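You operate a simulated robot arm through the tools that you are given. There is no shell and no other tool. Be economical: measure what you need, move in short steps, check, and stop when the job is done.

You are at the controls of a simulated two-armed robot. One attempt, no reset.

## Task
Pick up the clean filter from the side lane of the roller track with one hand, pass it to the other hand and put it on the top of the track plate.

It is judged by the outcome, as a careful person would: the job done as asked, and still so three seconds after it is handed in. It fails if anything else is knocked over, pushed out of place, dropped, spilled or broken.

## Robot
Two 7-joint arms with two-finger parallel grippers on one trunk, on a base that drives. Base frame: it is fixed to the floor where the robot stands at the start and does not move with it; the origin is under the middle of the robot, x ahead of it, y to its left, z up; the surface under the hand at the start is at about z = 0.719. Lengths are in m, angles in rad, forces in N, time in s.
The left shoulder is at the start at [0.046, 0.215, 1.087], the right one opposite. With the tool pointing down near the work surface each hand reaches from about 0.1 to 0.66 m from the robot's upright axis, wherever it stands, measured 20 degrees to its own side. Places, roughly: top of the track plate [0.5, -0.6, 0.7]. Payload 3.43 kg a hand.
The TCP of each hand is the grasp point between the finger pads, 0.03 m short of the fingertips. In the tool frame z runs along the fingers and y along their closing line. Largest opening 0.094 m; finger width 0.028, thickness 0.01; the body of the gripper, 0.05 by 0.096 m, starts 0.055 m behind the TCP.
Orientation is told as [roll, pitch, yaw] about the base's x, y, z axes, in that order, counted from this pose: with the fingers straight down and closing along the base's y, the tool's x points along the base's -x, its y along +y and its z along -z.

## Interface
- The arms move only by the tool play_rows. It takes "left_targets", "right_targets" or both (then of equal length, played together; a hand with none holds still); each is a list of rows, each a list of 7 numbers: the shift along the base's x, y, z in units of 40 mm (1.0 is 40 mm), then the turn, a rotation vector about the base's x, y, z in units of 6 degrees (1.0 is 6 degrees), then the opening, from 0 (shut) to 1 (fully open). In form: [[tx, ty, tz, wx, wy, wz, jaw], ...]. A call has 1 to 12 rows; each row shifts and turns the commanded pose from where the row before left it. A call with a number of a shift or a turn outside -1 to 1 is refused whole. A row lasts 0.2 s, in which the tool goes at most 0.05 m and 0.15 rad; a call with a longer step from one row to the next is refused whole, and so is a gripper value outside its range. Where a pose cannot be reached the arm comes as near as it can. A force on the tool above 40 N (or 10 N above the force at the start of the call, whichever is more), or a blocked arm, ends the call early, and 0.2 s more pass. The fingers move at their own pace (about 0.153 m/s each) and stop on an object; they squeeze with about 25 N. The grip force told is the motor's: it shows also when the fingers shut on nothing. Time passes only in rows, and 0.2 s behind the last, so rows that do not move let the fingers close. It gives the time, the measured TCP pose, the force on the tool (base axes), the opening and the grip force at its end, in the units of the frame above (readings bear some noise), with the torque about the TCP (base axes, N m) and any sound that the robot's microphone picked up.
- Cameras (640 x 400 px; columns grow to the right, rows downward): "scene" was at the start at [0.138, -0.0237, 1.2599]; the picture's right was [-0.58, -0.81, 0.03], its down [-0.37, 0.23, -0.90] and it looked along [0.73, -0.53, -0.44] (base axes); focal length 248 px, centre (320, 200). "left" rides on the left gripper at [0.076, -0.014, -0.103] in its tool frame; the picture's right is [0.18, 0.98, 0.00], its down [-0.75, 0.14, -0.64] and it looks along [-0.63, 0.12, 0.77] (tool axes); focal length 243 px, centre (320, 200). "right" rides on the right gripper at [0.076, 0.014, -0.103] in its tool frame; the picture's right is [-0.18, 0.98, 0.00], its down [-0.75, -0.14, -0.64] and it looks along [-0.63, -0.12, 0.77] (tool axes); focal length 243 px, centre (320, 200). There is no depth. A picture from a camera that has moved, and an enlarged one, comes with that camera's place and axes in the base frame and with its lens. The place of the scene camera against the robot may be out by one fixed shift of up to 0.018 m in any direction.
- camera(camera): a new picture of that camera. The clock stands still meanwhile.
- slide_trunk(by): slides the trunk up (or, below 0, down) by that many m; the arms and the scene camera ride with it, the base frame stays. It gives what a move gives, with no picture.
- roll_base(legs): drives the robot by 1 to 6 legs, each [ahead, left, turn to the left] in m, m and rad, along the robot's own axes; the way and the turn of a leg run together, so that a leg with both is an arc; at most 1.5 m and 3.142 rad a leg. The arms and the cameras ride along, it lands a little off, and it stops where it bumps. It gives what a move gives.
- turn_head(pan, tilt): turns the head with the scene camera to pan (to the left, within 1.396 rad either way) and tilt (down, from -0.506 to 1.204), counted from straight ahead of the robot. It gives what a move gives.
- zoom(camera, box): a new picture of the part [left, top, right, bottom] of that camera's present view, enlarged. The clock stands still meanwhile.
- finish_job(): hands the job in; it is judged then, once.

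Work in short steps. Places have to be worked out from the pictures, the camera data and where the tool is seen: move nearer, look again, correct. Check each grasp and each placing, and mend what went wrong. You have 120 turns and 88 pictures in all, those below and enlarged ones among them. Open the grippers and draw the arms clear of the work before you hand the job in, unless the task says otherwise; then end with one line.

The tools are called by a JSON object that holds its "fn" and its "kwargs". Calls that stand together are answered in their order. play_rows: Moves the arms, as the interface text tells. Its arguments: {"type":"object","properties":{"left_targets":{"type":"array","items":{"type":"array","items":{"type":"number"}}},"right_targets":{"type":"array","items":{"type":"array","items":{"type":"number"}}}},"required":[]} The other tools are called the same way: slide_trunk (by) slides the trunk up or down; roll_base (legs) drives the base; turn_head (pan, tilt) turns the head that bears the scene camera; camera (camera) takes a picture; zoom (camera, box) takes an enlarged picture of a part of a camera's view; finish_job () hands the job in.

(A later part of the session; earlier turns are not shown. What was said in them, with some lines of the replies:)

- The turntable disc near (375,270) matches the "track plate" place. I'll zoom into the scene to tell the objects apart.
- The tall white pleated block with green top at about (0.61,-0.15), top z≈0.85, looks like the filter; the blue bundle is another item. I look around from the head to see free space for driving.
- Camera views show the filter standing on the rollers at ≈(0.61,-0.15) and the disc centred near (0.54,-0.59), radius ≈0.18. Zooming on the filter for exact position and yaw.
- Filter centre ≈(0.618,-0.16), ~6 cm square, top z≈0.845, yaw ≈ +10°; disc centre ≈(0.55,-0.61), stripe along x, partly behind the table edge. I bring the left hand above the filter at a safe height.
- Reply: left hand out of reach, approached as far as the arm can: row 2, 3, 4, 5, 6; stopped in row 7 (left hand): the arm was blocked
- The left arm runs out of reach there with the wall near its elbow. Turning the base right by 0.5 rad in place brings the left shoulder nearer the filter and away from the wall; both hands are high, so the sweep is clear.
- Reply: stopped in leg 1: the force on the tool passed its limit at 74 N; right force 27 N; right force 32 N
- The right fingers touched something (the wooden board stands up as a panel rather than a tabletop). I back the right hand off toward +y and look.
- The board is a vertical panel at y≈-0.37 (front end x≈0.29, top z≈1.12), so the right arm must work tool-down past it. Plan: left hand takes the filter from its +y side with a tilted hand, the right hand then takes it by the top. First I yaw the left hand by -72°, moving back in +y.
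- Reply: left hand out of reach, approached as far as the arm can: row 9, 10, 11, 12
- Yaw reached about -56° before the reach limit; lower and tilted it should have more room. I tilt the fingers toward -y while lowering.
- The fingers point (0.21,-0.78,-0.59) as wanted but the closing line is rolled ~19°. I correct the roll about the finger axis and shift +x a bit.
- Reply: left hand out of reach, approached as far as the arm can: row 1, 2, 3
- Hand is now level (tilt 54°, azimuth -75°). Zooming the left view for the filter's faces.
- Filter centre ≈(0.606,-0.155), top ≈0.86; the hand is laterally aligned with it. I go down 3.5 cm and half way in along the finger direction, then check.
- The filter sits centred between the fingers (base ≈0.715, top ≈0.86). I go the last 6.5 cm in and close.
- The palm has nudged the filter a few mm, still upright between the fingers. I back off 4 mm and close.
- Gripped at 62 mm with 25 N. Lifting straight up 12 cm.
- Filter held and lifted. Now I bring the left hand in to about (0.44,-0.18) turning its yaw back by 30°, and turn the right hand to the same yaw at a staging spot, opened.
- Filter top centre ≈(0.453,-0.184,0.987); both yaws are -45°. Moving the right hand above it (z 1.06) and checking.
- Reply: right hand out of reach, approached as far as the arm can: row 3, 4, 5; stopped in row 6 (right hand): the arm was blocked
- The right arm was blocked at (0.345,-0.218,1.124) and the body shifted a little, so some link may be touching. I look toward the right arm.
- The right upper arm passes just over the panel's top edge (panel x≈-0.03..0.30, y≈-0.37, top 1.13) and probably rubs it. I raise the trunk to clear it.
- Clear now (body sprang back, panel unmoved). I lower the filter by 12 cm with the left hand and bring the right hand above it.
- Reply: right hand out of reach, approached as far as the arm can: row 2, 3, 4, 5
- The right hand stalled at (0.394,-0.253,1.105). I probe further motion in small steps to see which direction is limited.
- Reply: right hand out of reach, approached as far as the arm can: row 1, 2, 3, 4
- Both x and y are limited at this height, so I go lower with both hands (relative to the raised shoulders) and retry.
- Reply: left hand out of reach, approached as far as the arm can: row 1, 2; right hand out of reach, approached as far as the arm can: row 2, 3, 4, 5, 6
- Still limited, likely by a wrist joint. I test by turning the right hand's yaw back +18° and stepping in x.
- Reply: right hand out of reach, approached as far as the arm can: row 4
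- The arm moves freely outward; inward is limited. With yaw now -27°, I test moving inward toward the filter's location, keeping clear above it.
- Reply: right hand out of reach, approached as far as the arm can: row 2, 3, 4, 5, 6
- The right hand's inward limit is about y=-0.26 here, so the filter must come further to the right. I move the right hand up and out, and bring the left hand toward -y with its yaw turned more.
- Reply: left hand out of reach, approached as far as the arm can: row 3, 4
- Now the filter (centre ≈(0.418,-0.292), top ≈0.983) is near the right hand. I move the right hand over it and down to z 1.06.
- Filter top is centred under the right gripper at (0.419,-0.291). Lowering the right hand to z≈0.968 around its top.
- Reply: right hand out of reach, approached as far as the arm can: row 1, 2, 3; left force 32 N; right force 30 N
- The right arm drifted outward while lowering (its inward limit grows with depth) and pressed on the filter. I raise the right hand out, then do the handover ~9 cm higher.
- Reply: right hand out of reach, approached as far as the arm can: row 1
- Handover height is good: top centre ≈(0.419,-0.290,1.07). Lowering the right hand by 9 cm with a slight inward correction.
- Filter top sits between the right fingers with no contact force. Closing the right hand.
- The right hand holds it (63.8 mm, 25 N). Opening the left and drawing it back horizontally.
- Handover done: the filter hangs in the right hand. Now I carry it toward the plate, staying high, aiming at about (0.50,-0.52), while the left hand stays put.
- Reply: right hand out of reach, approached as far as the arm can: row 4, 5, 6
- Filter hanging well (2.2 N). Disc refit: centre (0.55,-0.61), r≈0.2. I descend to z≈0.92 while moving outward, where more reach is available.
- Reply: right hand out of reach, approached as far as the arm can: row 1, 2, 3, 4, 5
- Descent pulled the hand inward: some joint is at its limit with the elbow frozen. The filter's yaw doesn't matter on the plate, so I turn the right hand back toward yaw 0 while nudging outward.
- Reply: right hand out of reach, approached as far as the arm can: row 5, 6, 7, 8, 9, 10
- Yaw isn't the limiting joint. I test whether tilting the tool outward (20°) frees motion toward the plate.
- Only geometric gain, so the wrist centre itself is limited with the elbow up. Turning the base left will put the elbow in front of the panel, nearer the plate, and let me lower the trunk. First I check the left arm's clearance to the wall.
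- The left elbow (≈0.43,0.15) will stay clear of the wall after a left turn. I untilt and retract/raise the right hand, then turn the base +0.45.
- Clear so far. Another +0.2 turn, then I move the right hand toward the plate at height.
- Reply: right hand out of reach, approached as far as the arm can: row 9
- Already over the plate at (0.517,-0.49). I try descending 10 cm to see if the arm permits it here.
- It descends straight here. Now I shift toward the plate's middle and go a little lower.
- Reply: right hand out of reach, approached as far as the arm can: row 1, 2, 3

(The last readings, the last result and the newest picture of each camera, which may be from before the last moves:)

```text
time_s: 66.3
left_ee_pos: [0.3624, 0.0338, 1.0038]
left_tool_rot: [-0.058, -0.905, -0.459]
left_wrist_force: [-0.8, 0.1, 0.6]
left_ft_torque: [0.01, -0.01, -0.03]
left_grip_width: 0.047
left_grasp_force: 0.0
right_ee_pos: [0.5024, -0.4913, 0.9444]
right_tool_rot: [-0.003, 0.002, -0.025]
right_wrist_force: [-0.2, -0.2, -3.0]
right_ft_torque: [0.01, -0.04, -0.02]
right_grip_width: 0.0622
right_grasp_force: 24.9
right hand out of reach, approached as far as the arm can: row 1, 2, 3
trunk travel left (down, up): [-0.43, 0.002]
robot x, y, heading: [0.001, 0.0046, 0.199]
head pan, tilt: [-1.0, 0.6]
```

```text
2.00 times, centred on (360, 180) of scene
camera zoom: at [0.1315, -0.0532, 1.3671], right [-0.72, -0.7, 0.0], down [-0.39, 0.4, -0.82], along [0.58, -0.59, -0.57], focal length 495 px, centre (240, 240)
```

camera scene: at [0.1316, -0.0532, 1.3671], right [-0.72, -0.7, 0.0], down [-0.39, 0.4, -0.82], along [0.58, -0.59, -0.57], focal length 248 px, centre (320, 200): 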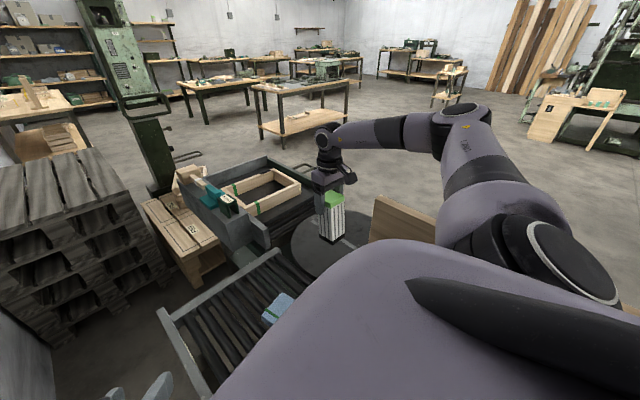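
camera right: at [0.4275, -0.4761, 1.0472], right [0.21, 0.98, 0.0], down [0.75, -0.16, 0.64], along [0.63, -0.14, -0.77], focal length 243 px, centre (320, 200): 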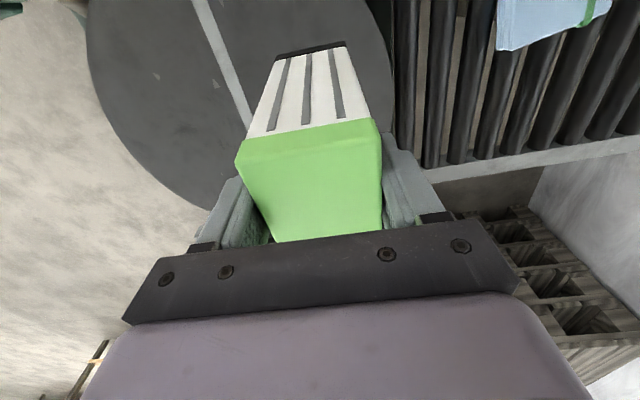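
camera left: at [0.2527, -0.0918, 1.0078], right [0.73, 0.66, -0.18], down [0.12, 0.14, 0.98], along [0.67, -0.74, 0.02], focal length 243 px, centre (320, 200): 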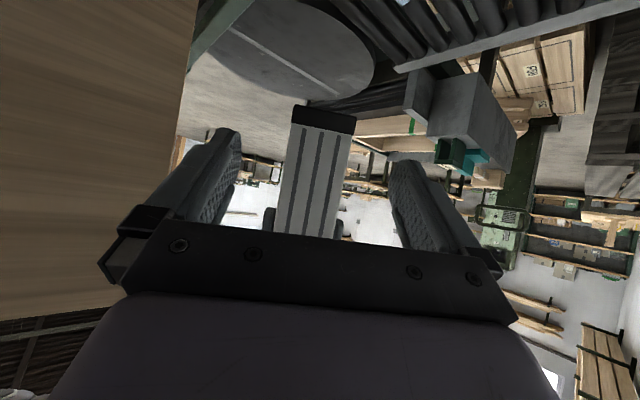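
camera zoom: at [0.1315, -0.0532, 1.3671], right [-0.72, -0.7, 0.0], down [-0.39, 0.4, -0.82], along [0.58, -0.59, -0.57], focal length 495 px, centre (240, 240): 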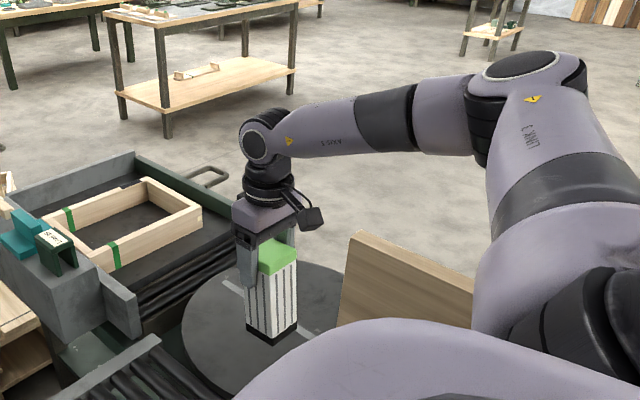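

Refit: disc centre (0.55,-0.605), r≈0.206. At (0.502,-0.491) the filter's footprint lies fully on it, with ≈4 cm margin. I continue down 8 cm carefully, nudging outward.

{"fn": "play_rows", "kwargs": {"right_targets": [[0, 0, -0.5, 0, 0, 0, 0], [0, 0, -0.5, 0, 0, 0, 0], [0, 0, -0.5, 0, 0, 0, 0], [0, 0, -0.4, 0, 0, 0, 0], [0, 0, 0, 0, 0, 0, 0]]}}

{"fn": "camera", "kwargs": {"camera": "right"}}

{"fn": "zoom", "kwargs": {"camera": "scene", "box": [240, 80, 480, 280]}}

```text
time_s: 67.5
left_ee_pos: [0.362, 0.0327, 1.0039]
left_tool_rot: [-0.057, -0.903, -0.46]
left_wrist_force: [-0.2, 0.7, -1.1]
left_ft_torque: [-0.01, -0.01, -0.03]
left_grip_width: 0.0468
left_grasp_force: 0.0
right_ee_pos: [0.4897, -0.4786, 0.8754]
right_tool_rot: [-0.002, 0.001, -0.023]
right_wrist_force: [-0.6, 0.3, -2.3]
right_ft_torque: [-0.01, -0.02, -0.01]
right_grip_width: 0.0623
right_grasp_force: 25.1
right hand out of reach, approached as far as the arm can: row 1, 2, 3, 4
trunk travel left (down, up): [-0.43, 0.002]
robot x, y, heading: [0.0033, 0.0036, 0.202]
head pan, tilt: [-1.0, 0.6]
```

```text
28 pictures are left
camera right: at [0.4147, -0.4621, 0.9779], right [0.21, 0.98, 0.0], down [0.75, -0.16, 0.64], along [0.63, -0.13, -0.77], focal length 243 px, centre (320, 200)
```

right: 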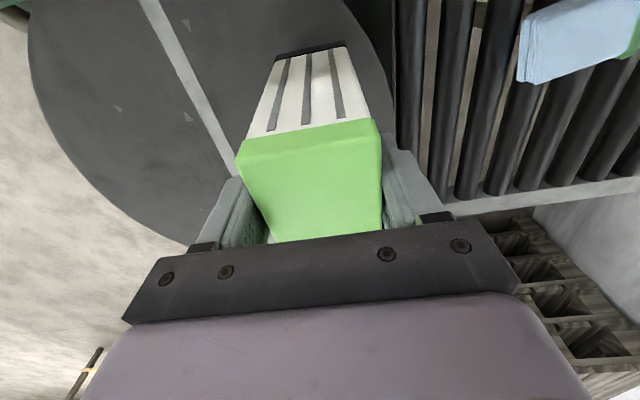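

```text
2.00 times, centred on (360, 180) of scene
camera zoom: at [0.1316, -0.0532, 1.3671], right [-0.72, -0.7, 0.0], down [-0.39, 0.4, -0.82], along [0.58, -0.59, -0.57], focal length 495 px, centre (240, 240)
```

zoom: 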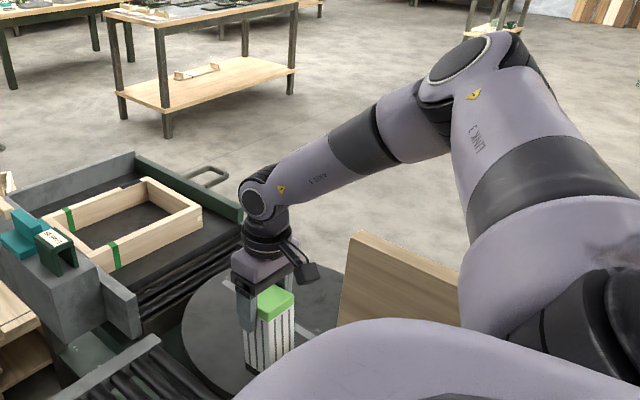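

Descent drags the hand inward, too near the disc's edge. I lift again and turn the base a further +0.25 to bring the shoulder round, then retry.

{"fn": "play_rows", "kwargs": {"right_targets": [[0, 0, 0.7, 0, 0, 0, 0], [0, 0.2, 0.8, 0, 0, 0, 0], [0, 0.4, 0.8, 0, 0, 0, 0], [0, 0.6, 0.8, 0, 0, 0, 0], [0, 0.6, 0.8, 0, 0, 0, 0], [0, 0, 0.5, 0, 0, 0, 0], [0, 0, 0, 0, 0, 0, 0]]}}

{"fn": "roll_base", "kwargs": {"legs": [[0, 0, 0.25]]}}

{"fn": "turn_head", "kwargs": {"pan": -1.1, "tilt": 0.6}}

{"fn": "camera", "kwargs": {"camera": "scene"}}

```text
time_s: 69.1
left_ee_pos: [0.3617, 0.0323, 1.0033]
left_tool_rot: [-0.058, -0.903, -0.461]
left_wrist_force: [0.7, 0.0, -0.3]
left_ft_torque: [0.01, 0.02, 0.01]
left_grip_width: 0.0469
left_grasp_force: 0.0
right_ee_pos: [0.4894, -0.4059, 1.0511]
right_tool_rot: [0.0, 0.005, -0.022]
right_wrist_force: [-0.1, -0.4, -0.8]
right_ft_torque: [-0.03, -0.06, 0.02]
right_grip_width: 0.0623
right_grasp_force: 24.9
trunk travel left (down, up): [-0.43, 0.002]
robot x, y, heading: [0.004, 0.0068, 0.203]
head pan, tilt: [-1.0, 0.6]
```

```text
time_s: 70.4
left_ee_pos: [0.343, 0.12, 1.0019]
left_tool_rot: [-0.059, -0.903, -0.211]
left_wrist_force: [0.1, -0.3, -1.4]
left_ft_torque: [-0.01, 0.0, 0.0]
left_grip_width: 0.047
left_grasp_force: 0.0
right_ee_pos: [0.5752, -0.2742, 1.0512]
right_tool_rot: [-0.002, 0.002, 0.23]
right_wrist_force: [-0.4, -0.3, -2.7]
right_ft_torque: [0.0, -0.03, -0.02]
right_grip_width: 0.0622
right_grasp_force: 24.9
trunk travel left (down, up): [-0.43, 0.002]
robot x, y, heading: [0.0011, 0.0024, 0.452]
head pan, tilt: [-1.0, 0.6]
```

```text
time_s: 71.0
left_ee_pos: [0.3432, 0.1202, 1.0031]
left_tool_rot: [-0.059, -0.903, -0.212]
left_wrist_force: [-0.7, 0.6, 0.0]
left_ft_torque: [0.05, 0.02, -0.01]
left_grip_width: 0.0471
left_grasp_force: 0.1
right_ee_pos: [0.5759, -0.2727, 1.0517]
right_tool_rot: [-0.003, 0.006, 0.231]
right_wrist_force: [0.1, 1.1, -2.7]
right_ft_torque: [0.02, -0.05, -0.02]
right_grip_width: 0.0622
right_grasp_force: 25.4
trunk travel left (down, up): [-0.43, 0.002]
robot x, y, heading: [0.0044, 0.0055, 0.453]
head pan, tilt: [-1.1, 0.6]
```

```text
26 pictures are left
camera scene: at [0.1358, -0.0295, 1.3671], right [-0.6, -0.8, 0.0], down [-0.45, 0.34, -0.82], along [0.66, -0.5, -0.57], focal length 248 px, centre (320, 200)
```

scene: 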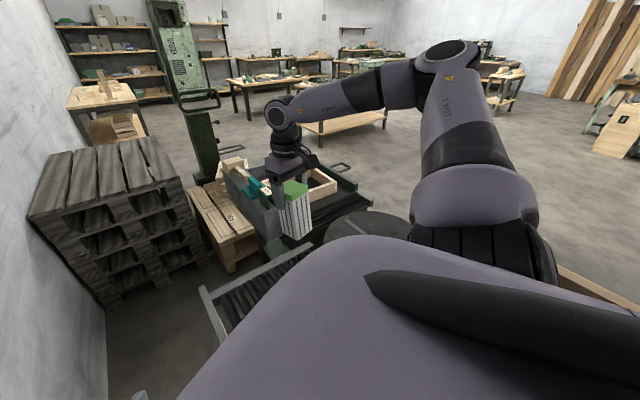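

No bumps. Now moving the right hand to about (0.535,-0.53) and partway down.

{"fn": "play_rows", "kwargs": {"right_targets": [[-0.14, -0.8, 0, 0, 0, 0, 0], [-0.14, -0.9, 0, 0, 0, -0.5, 0], [-0.14, -0.9, 0, 0, 0, -0.5, 0], [-0.14, -0.9, -0.2, 0, 0, -0.5, 0], [-0.14, -0.9, -0.3, 0, 0, -0.5, 0], [-0.14, -0.9, -0.4, 0, 0, -0.5, 0], [-0.14, -0.9, -0.4, 0, 0, -0.5, 0], [0, -0.3, -0.5, 0, 0, 0, 0], [0, 0, -0.5, 0, 0, 0, 0], [0, 0, 0, 0, 0, 0, 0]]}}

{"fn": "camera", "kwargs": {"camera": "scene"}}

```text
time_s: 73.2
left_ee_pos: [0.3442, 0.1197, 1.0036]
left_tool_rot: [-0.059, -0.903, -0.21]
left_wrist_force: [0.5, 0.6, 0.2]
left_ft_torque: [0.0, 0.0, 0.0]
left_grip_width: 0.0471
left_grasp_force: 0.1
right_ee_pos: [0.5463, -0.4876, 0.9735]
right_tool_rot: [-0.002, 0.002, -0.087]
right_wrist_force: [0.1, 0.0, -2.5]
right_ft_torque: [-0.02, -0.01, 0.02]
right_grip_width: 0.0624
right_grasp_force: 24.5
right hand out of reach, approached as far as the arm can: row 6, 7, 8
trunk travel left (down, up): [-0.43, 0.002]
robot x, y, heading: [0.0021, 0.0041, 0.451]
head pan, tilt: [-1.1, 0.6]
```

```text
25 pictures are left
camera scene: at [0.1357, -0.0294, 1.3671], right [-0.6, -0.8, 0.0], down [-0.45, 0.34, -0.82], along [0.66, -0.5, -0.57], focal length 248 px, centre (320, 200)
```

scene: 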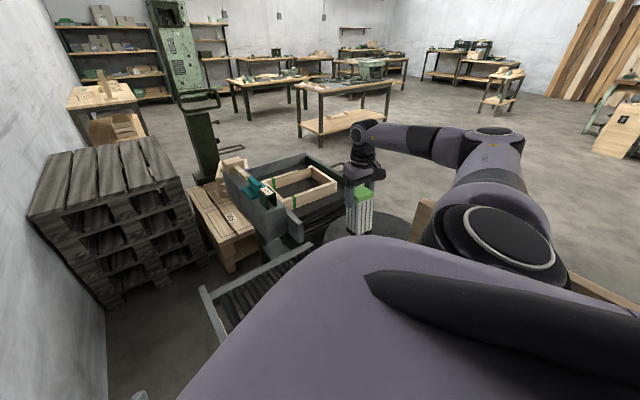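

Now (0.546,-0.488,0.974), straight over the plate's inner part. I descend further and watch the drift.

{"fn": "play_rows", "kwargs": {"right_targets": [[0, 0, -0.5, 0, 0, 0, 0], [0, 0, -0.5, 0, 0, 0, 0], [0, 0, -0.5, 0, 0, 0, 0], [0, 0, -0.5, 0, 0, 0, 0], [0, 0, -0.4, 0, 0, 0, 0], [0, 0, 0, 0, 0, 0, 0]]}}

{"fn": "camera", "kwargs": {"camera": "right"}}

```text
time_s: 74.6
left_ee_pos: [0.3423, 0.1211, 1.0033]
left_tool_rot: [-0.058, -0.901, -0.211]
left_wrist_force: [0.3, -0.4, -0.4]
left_ft_torque: [0.01, 0.0, 0.01]
left_grip_width: 0.047
left_grasp_force: 0.1
right_ee_pos: [0.5449, -0.4773, 0.876]
right_tool_rot: [-0.004, 0.001, -0.088]
right_wrist_force: [-0.6, 0.1, -2.5]
right_ft_torque: [-0.03, -0.01, 0.0]
right_grip_width: 0.062
right_grasp_force: 25.0
right hand out of reach, approached as far as the arm can: row 3, 5
trunk travel left (down, up): [-0.43, 0.002]
robot x, y, heading: [0.0039, 0.0019, 0.45]
head pan, tilt: [-1.1, 0.6]
```

```text
24 pictures are left
camera right: at [0.4706, -0.4572, 0.9795], right [0.27, 0.96, 0.0], down [0.74, -0.2, 0.64], along [0.62, -0.18, -0.77], focal length 243 px, centre (320, 200)
```

right: 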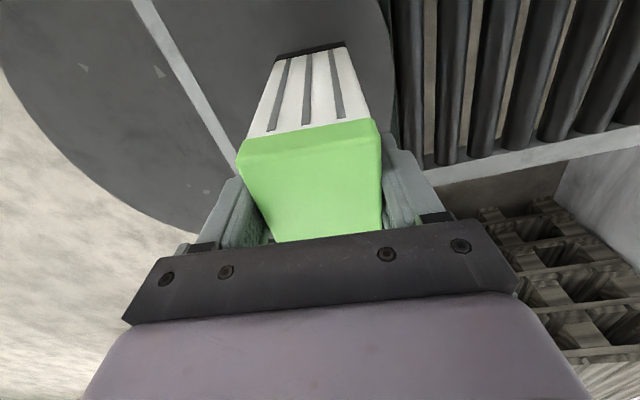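

Drift is small here: (0.545,-0.477), with about 4.5 cm from the filter's face to the disc edge. I continue down 3 cm slowly.

{"fn": "play_rows", "kwargs": {"right_targets": [[0, -0.1, -0.3, 0, 0, 0, 0], [0, -0.1, -0.25, 0, 0, 0, 0], [0, -0.1, -0.2, 0, 0, 0, 0], [0, 0, 0, 0, 0, 0, 0]]}}

{"fn": "zoom", "kwargs": {"camera": "scene", "box": [280, 100, 480, 260]}}

```text
time_s: 75.6
left_ee_pos: [0.341, 0.1215, 1.004]
left_tool_rot: [-0.061, -0.908, -0.211]
left_wrist_force: [0.3, 0.6, -0.5]
left_ft_torque: [0.04, -0.01, 0.0]
left_grip_width: 0.0469
left_grasp_force: 0.1
right_ee_pos: [0.5343, -0.4754, 0.8543]
right_tool_rot: [-0.005, -0.004, -0.09]
right_wrist_force: [-0.1, -5.2, 18.8]
right_ft_torque: [-0.22, -0.44, -0.13]
right_grip_width: 0.0623
right_grasp_force: 24.8
right hand out of reach, approached as far as the arm can: row 1, 2, 3
trunk travel left (down, up): [-0.43, 0.002]
robot x, y, heading: [0.0042, -0.0004, 0.449]
head pan, tilt: [-1.1, 0.6]
```

```text
2.50 times, centred on (380, 180) of scene
camera zoom: at [0.1337, -0.0284, 1.3677], right [-0.6, -0.8, 0.0], down [-0.45, 0.34, -0.83], along [0.66, -0.5, -0.56], focal length 619 px, centre (170, 250)
```

zoom: 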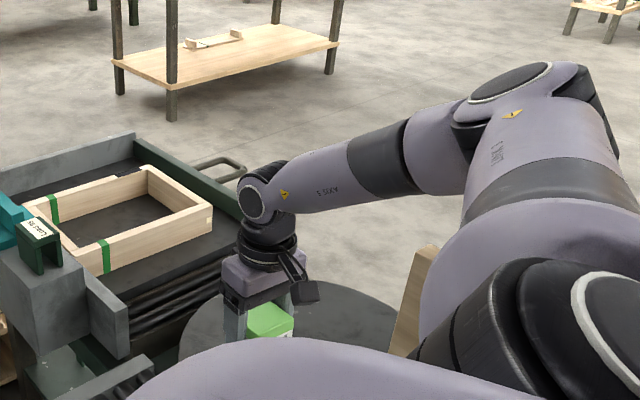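

Contact with 19 N upward at z=0.854: the filter's base has met the plate (≈0.72). I ease up slightly and look.

{"fn": "play_rows", "kwargs": {"right_targets": [[0, 0, 0.05, 0, 0, 0, 0], [0, 0, 0, 0, 0, 0, 0]]}}

{"fn": "camera", "kwargs": {"camera": "right"}}

```text
time_s: 76.2
left_ee_pos: [0.3419, 0.1211, 1.0036]
left_tool_rot: [-0.059, -0.905, -0.211]
left_wrist_force: [0.9, 0.3, 0.4]
left_ft_torque: [0.01, 0.0, 0.01]
left_grip_width: 0.0471
left_grasp_force: 0.1
right_ee_pos: [0.5338, -0.4756, 0.8552]
right_tool_rot: [-0.001, 0.003, -0.086]
right_wrist_force: [3.5, -3.6, 8.1]
right_ft_torque: [-0.14, -0.66, -0.13]
right_grip_width: 0.0623
right_grasp_force: 24.5
trunk travel left (down, up): [-0.43, 0.002]
robot x, y, heading: [0.0049, 0.0043, 0.451]
head pan, tilt: [-1.1, 0.6]
```

```text
22 pictures are left
camera right: at [0.4605, -0.4545, 0.9581], right [0.27, 0.96, 0.0], down [0.74, -0.2, 0.64], along [0.62, -0.17, -0.77], focal length 243 px, centre (320, 200)
```

right: 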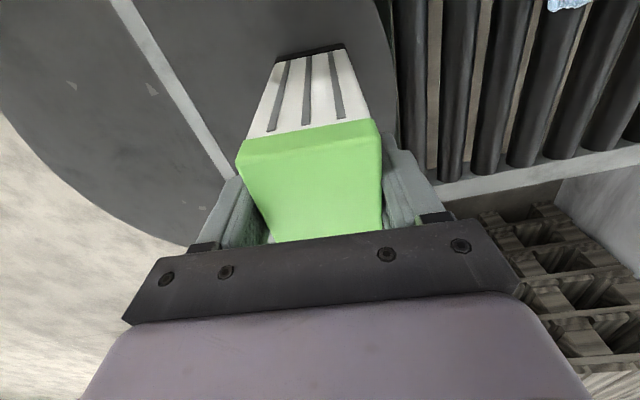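

The base sits on the disc with clearance to its edge. I open the right hand gently and wait.

{"fn": "play_rows", "kwargs": {"right_targets": [[0, 0, 0, 0, 0, 0, 0.75], [0, 0, 0, 0, 0, 0, 0.8], [0, 0, 0, 0, 0, 0, 1], [0, 0, 0, 0, 0, 0, 1]]}}

{"fn": "camera", "kwargs": {"camera": "right"}}

```text
time_s: 77.2
left_ee_pos: [0.3424, 0.1207, 1.0023]
left_tool_rot: [-0.059, -0.905, -0.211]
left_wrist_force: [0.1, -0.2, -0.1]
left_ft_torque: [0.02, -0.01, -0.03]
left_grip_width: 0.0469
left_grasp_force: 0.2
right_ee_pos: [0.5347, -0.4767, 0.8554]
right_tool_rot: [-0.001, 0.003, -0.088]
right_wrist_force: [-0.5, 0.0, 0.1]
right_ft_torque: [0.03, 0.01, 0.02]
right_grip_width: 0.0942
right_grasp_force: 0.1
trunk travel left (down, up): [-0.43, 0.002]
robot x, y, heading: [0.0033, 0.0056, 0.45]
head pan, tilt: [-1.1, 0.6]
```

```text
21 pictures are left
camera right: at [0.4605, -0.4551, 0.9577], right [0.27, 0.96, 0.0], down [0.74, -0.2, 0.64], along [0.62, -0.17, -0.77], focal length 243 px, centre (320, 200)
```

right: 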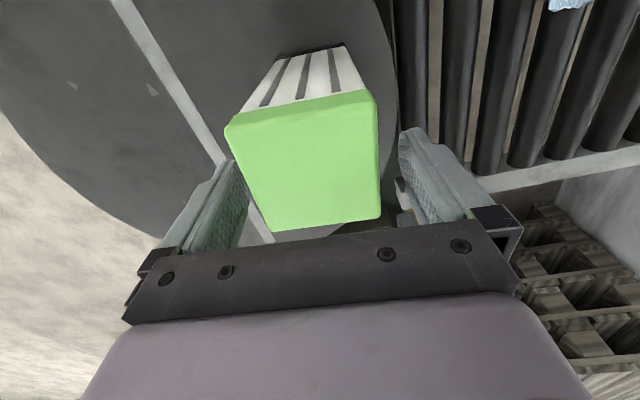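

Released with zero force; the filter has settled upright between the open fingers. Raising the hand straight up.

{"fn": "play_rows", "kwargs": {"right_targets": [[0, 0, 0.4, 0, 0, 0, 1], [0, 0, 0.6, 0, 0, 0, 1], [0, 0, 0.7, 0, 0, 0, 1], [0, 0, 0.8, 0, 0, 0, 1], [0, 0, 0.8, 0, 0, 0, 1], [0, 0, 0.6, 0, 0, 0, 1]]}}

{"fn": "camera", "kwargs": {"camera": "right"}}

{"fn": "camera", "kwargs": {"camera": "scene"}}

```text
time_s: 78.6
left_ee_pos: [0.3427, 0.1205, 1.0038]
left_tool_rot: [-0.059, -0.902, -0.21]
left_wrist_force: [-0.1, -0.2, -0.2]
left_ft_torque: [0.0, -0.03, 0.0]
left_grip_width: 0.047
left_grasp_force: 0.0
right_ee_pos: [0.534, -0.4761, 1.0102]
right_tool_rot: [-0.002, 0.007, -0.086]
right_wrist_force: [0.4, 0.6, -0.6]
right_ft_torque: [-0.05, 0.02, 0.0]
right_grip_width: 0.094
right_grasp_force: 0.0
trunk travel left (down, up): [-0.43, 0.002]
robot x, y, heading: [0.0022, 0.0029, 0.449]
head pan, tilt: [-1.1, 0.6]
```

```text
20 pictures are left
camera right: at [0.4604, -0.455, 1.1138], right [0.27, 0.96, 0.0], down [0.74, -0.2, 0.64], along [0.61, -0.17, -0.77], focal length 243 px, centre (320, 200)
```

right: 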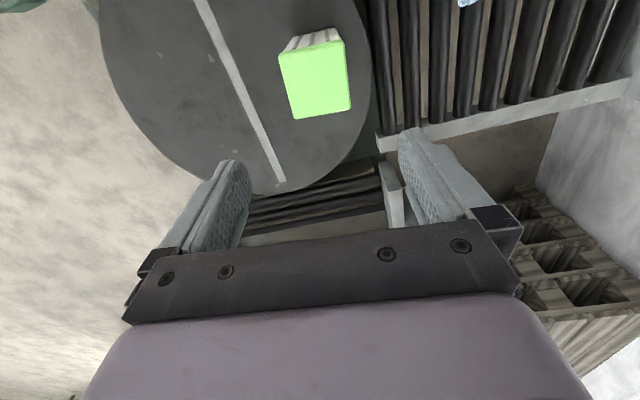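

```text
19 pictures are left
camera scene: at [0.1354, -0.0293, 1.3671], right [-0.6, -0.8, 0.0], down [-0.45, 0.34, -0.83], along [0.66, -0.5, -0.56], focal length 248 px, centre (320, 200)
```

scene: 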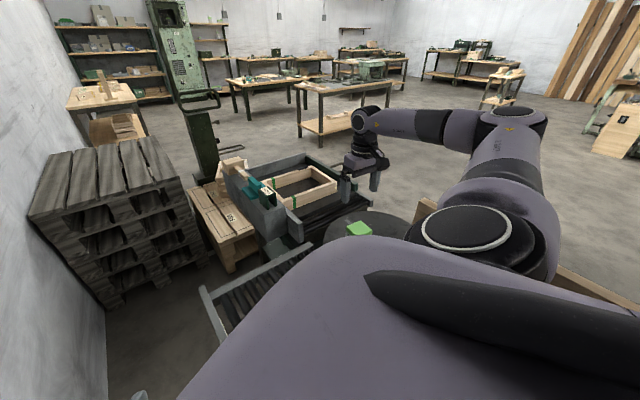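

The filter stands upright on the disc, well inside its edge. I draw the right hand up and inward and take a final look.

{"fn": "play_rows", "kwargs": {"right_targets": [[0, 0.2, 0.7, 0, 0, 0, 1], [0, 0.6, 0.5, 0, 0, 0, 1], [-0.1, 0.9, 0, 0, 0, 0, 1], [-0.2, 0.9, 0, 0, 0, 0, 1], [-0.2, 0.9, 0, 0, 0, 0, 1], [0, 0, 0, 0, 0, 0, 1]], "left_targets": [[0, 0, 0, 0, 0, 0, 1], [0, 0, 0, 0, 0, 0, 1], [0, 0, 0, 0, 0, 0, 1], [0, 0, 0, 0, 0, 0, 1], [0, 0, 0, 0, 0, 0, 1], [0, 0, 0, 0, 0, 0, 1]]}}

{"fn": "turn_head", "kwargs": {"pan": -0.8, "tilt": 0.9}}

{"fn": "camera", "kwargs": {"camera": "scene"}}

{"fn": "camera", "kwargs": {"camera": "right"}}

```text
time_s: 80.0
left_ee_pos: [0.3432, 0.12, 1.0032]
left_tool_rot: [-0.057, -0.904, -0.211]
left_wrist_force: [0.1, 0.0, -0.3]
left_ft_torque: [-0.02, -0.02, 0.0]
left_grip_width: 0.0941
left_grasp_force: 0.0
right_ee_pos: [0.5143, -0.3368, 1.0582]
right_tool_rot: [-0.003, 0.004, -0.087]
right_wrist_force: [-0.5, -0.1, -0.5]
right_ft_torque: [-0.02, -0.01, 0.05]
right_grip_width: 0.0939
right_grasp_force: 0.1
trunk travel left (down, up): [-0.43, 0.002]
robot x, y, heading: [-0.0013, 0.0028, 0.452]
head pan, tilt: [-1.1, 0.6]
```

```text
time_s: 80.8
left_ee_pos: [0.3428, 0.1197, 1.0028]
left_tool_rot: [-0.059, -0.904, -0.211]
left_wrist_force: [0.2, -1.1, -0.2]
left_ft_torque: [0.0, -0.02, 0.0]
left_grip_width: 0.0939
left_grasp_force: 0.0
right_ee_pos: [0.5145, -0.3352, 1.0572]
right_tool_rot: [-0.003, 0.004, -0.085]
right_wrist_force: [0.8, 0.5, 0.7]
right_ft_torque: [-0.01, 0.0, 0.0]
right_grip_width: 0.0941
right_grasp_force: 0.0
trunk travel left (down, up): [-0.43, 0.002]
robot x, y, heading: [0.0034, 0.0008, 0.447]
head pan, tilt: [-0.799, 0.901]
```

```text
18 pictures are left
camera scene: at [0.1361, -0.0018, 1.3424], right [-0.34, -0.94, 0.0], down [-0.74, 0.27, -0.62], along [0.58, -0.21, -0.78], focal length 248 px, centre (320, 200)
```

scene: 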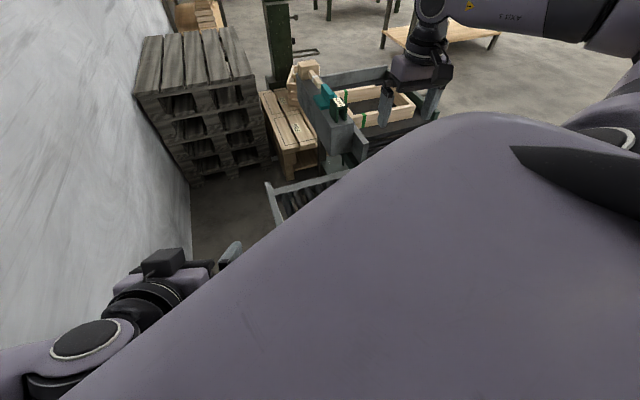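

```text
17 pictures are left
camera right: at [0.4406, -0.3144, 1.161], right [0.27, 0.96, 0.0], down [0.74, -0.2, 0.64], along [0.62, -0.17, -0.77], focal length 243 px, centre (320, 200)
```

right: 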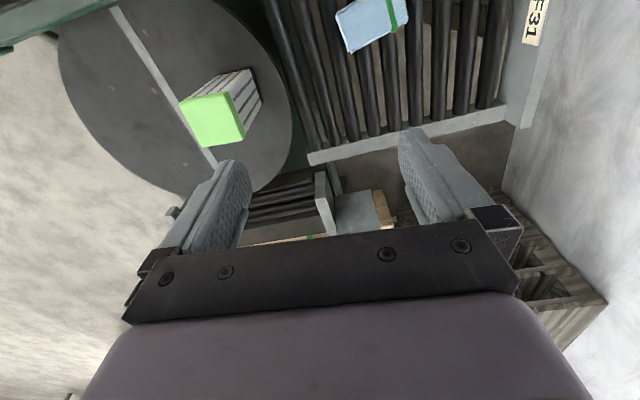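

The filter stands upright well within the disc. The blue bundle and everything else in view look undisturbed, and both grippers are open and clear, so I hand the job in.

{"fn": "finish_job", "kwargs": {}}

```text
The job is handed in.
```

The left hand picked the clean filter off the side lane and passed it to the right hand, which set it upright on the track plate about 13 cm from the plate's centre; one unplanned contact: the right hand pressed the upright wooden panel during an early base turn (up to 74 N), and its arm probably rubbed it again later, though the panel looked unmoved.
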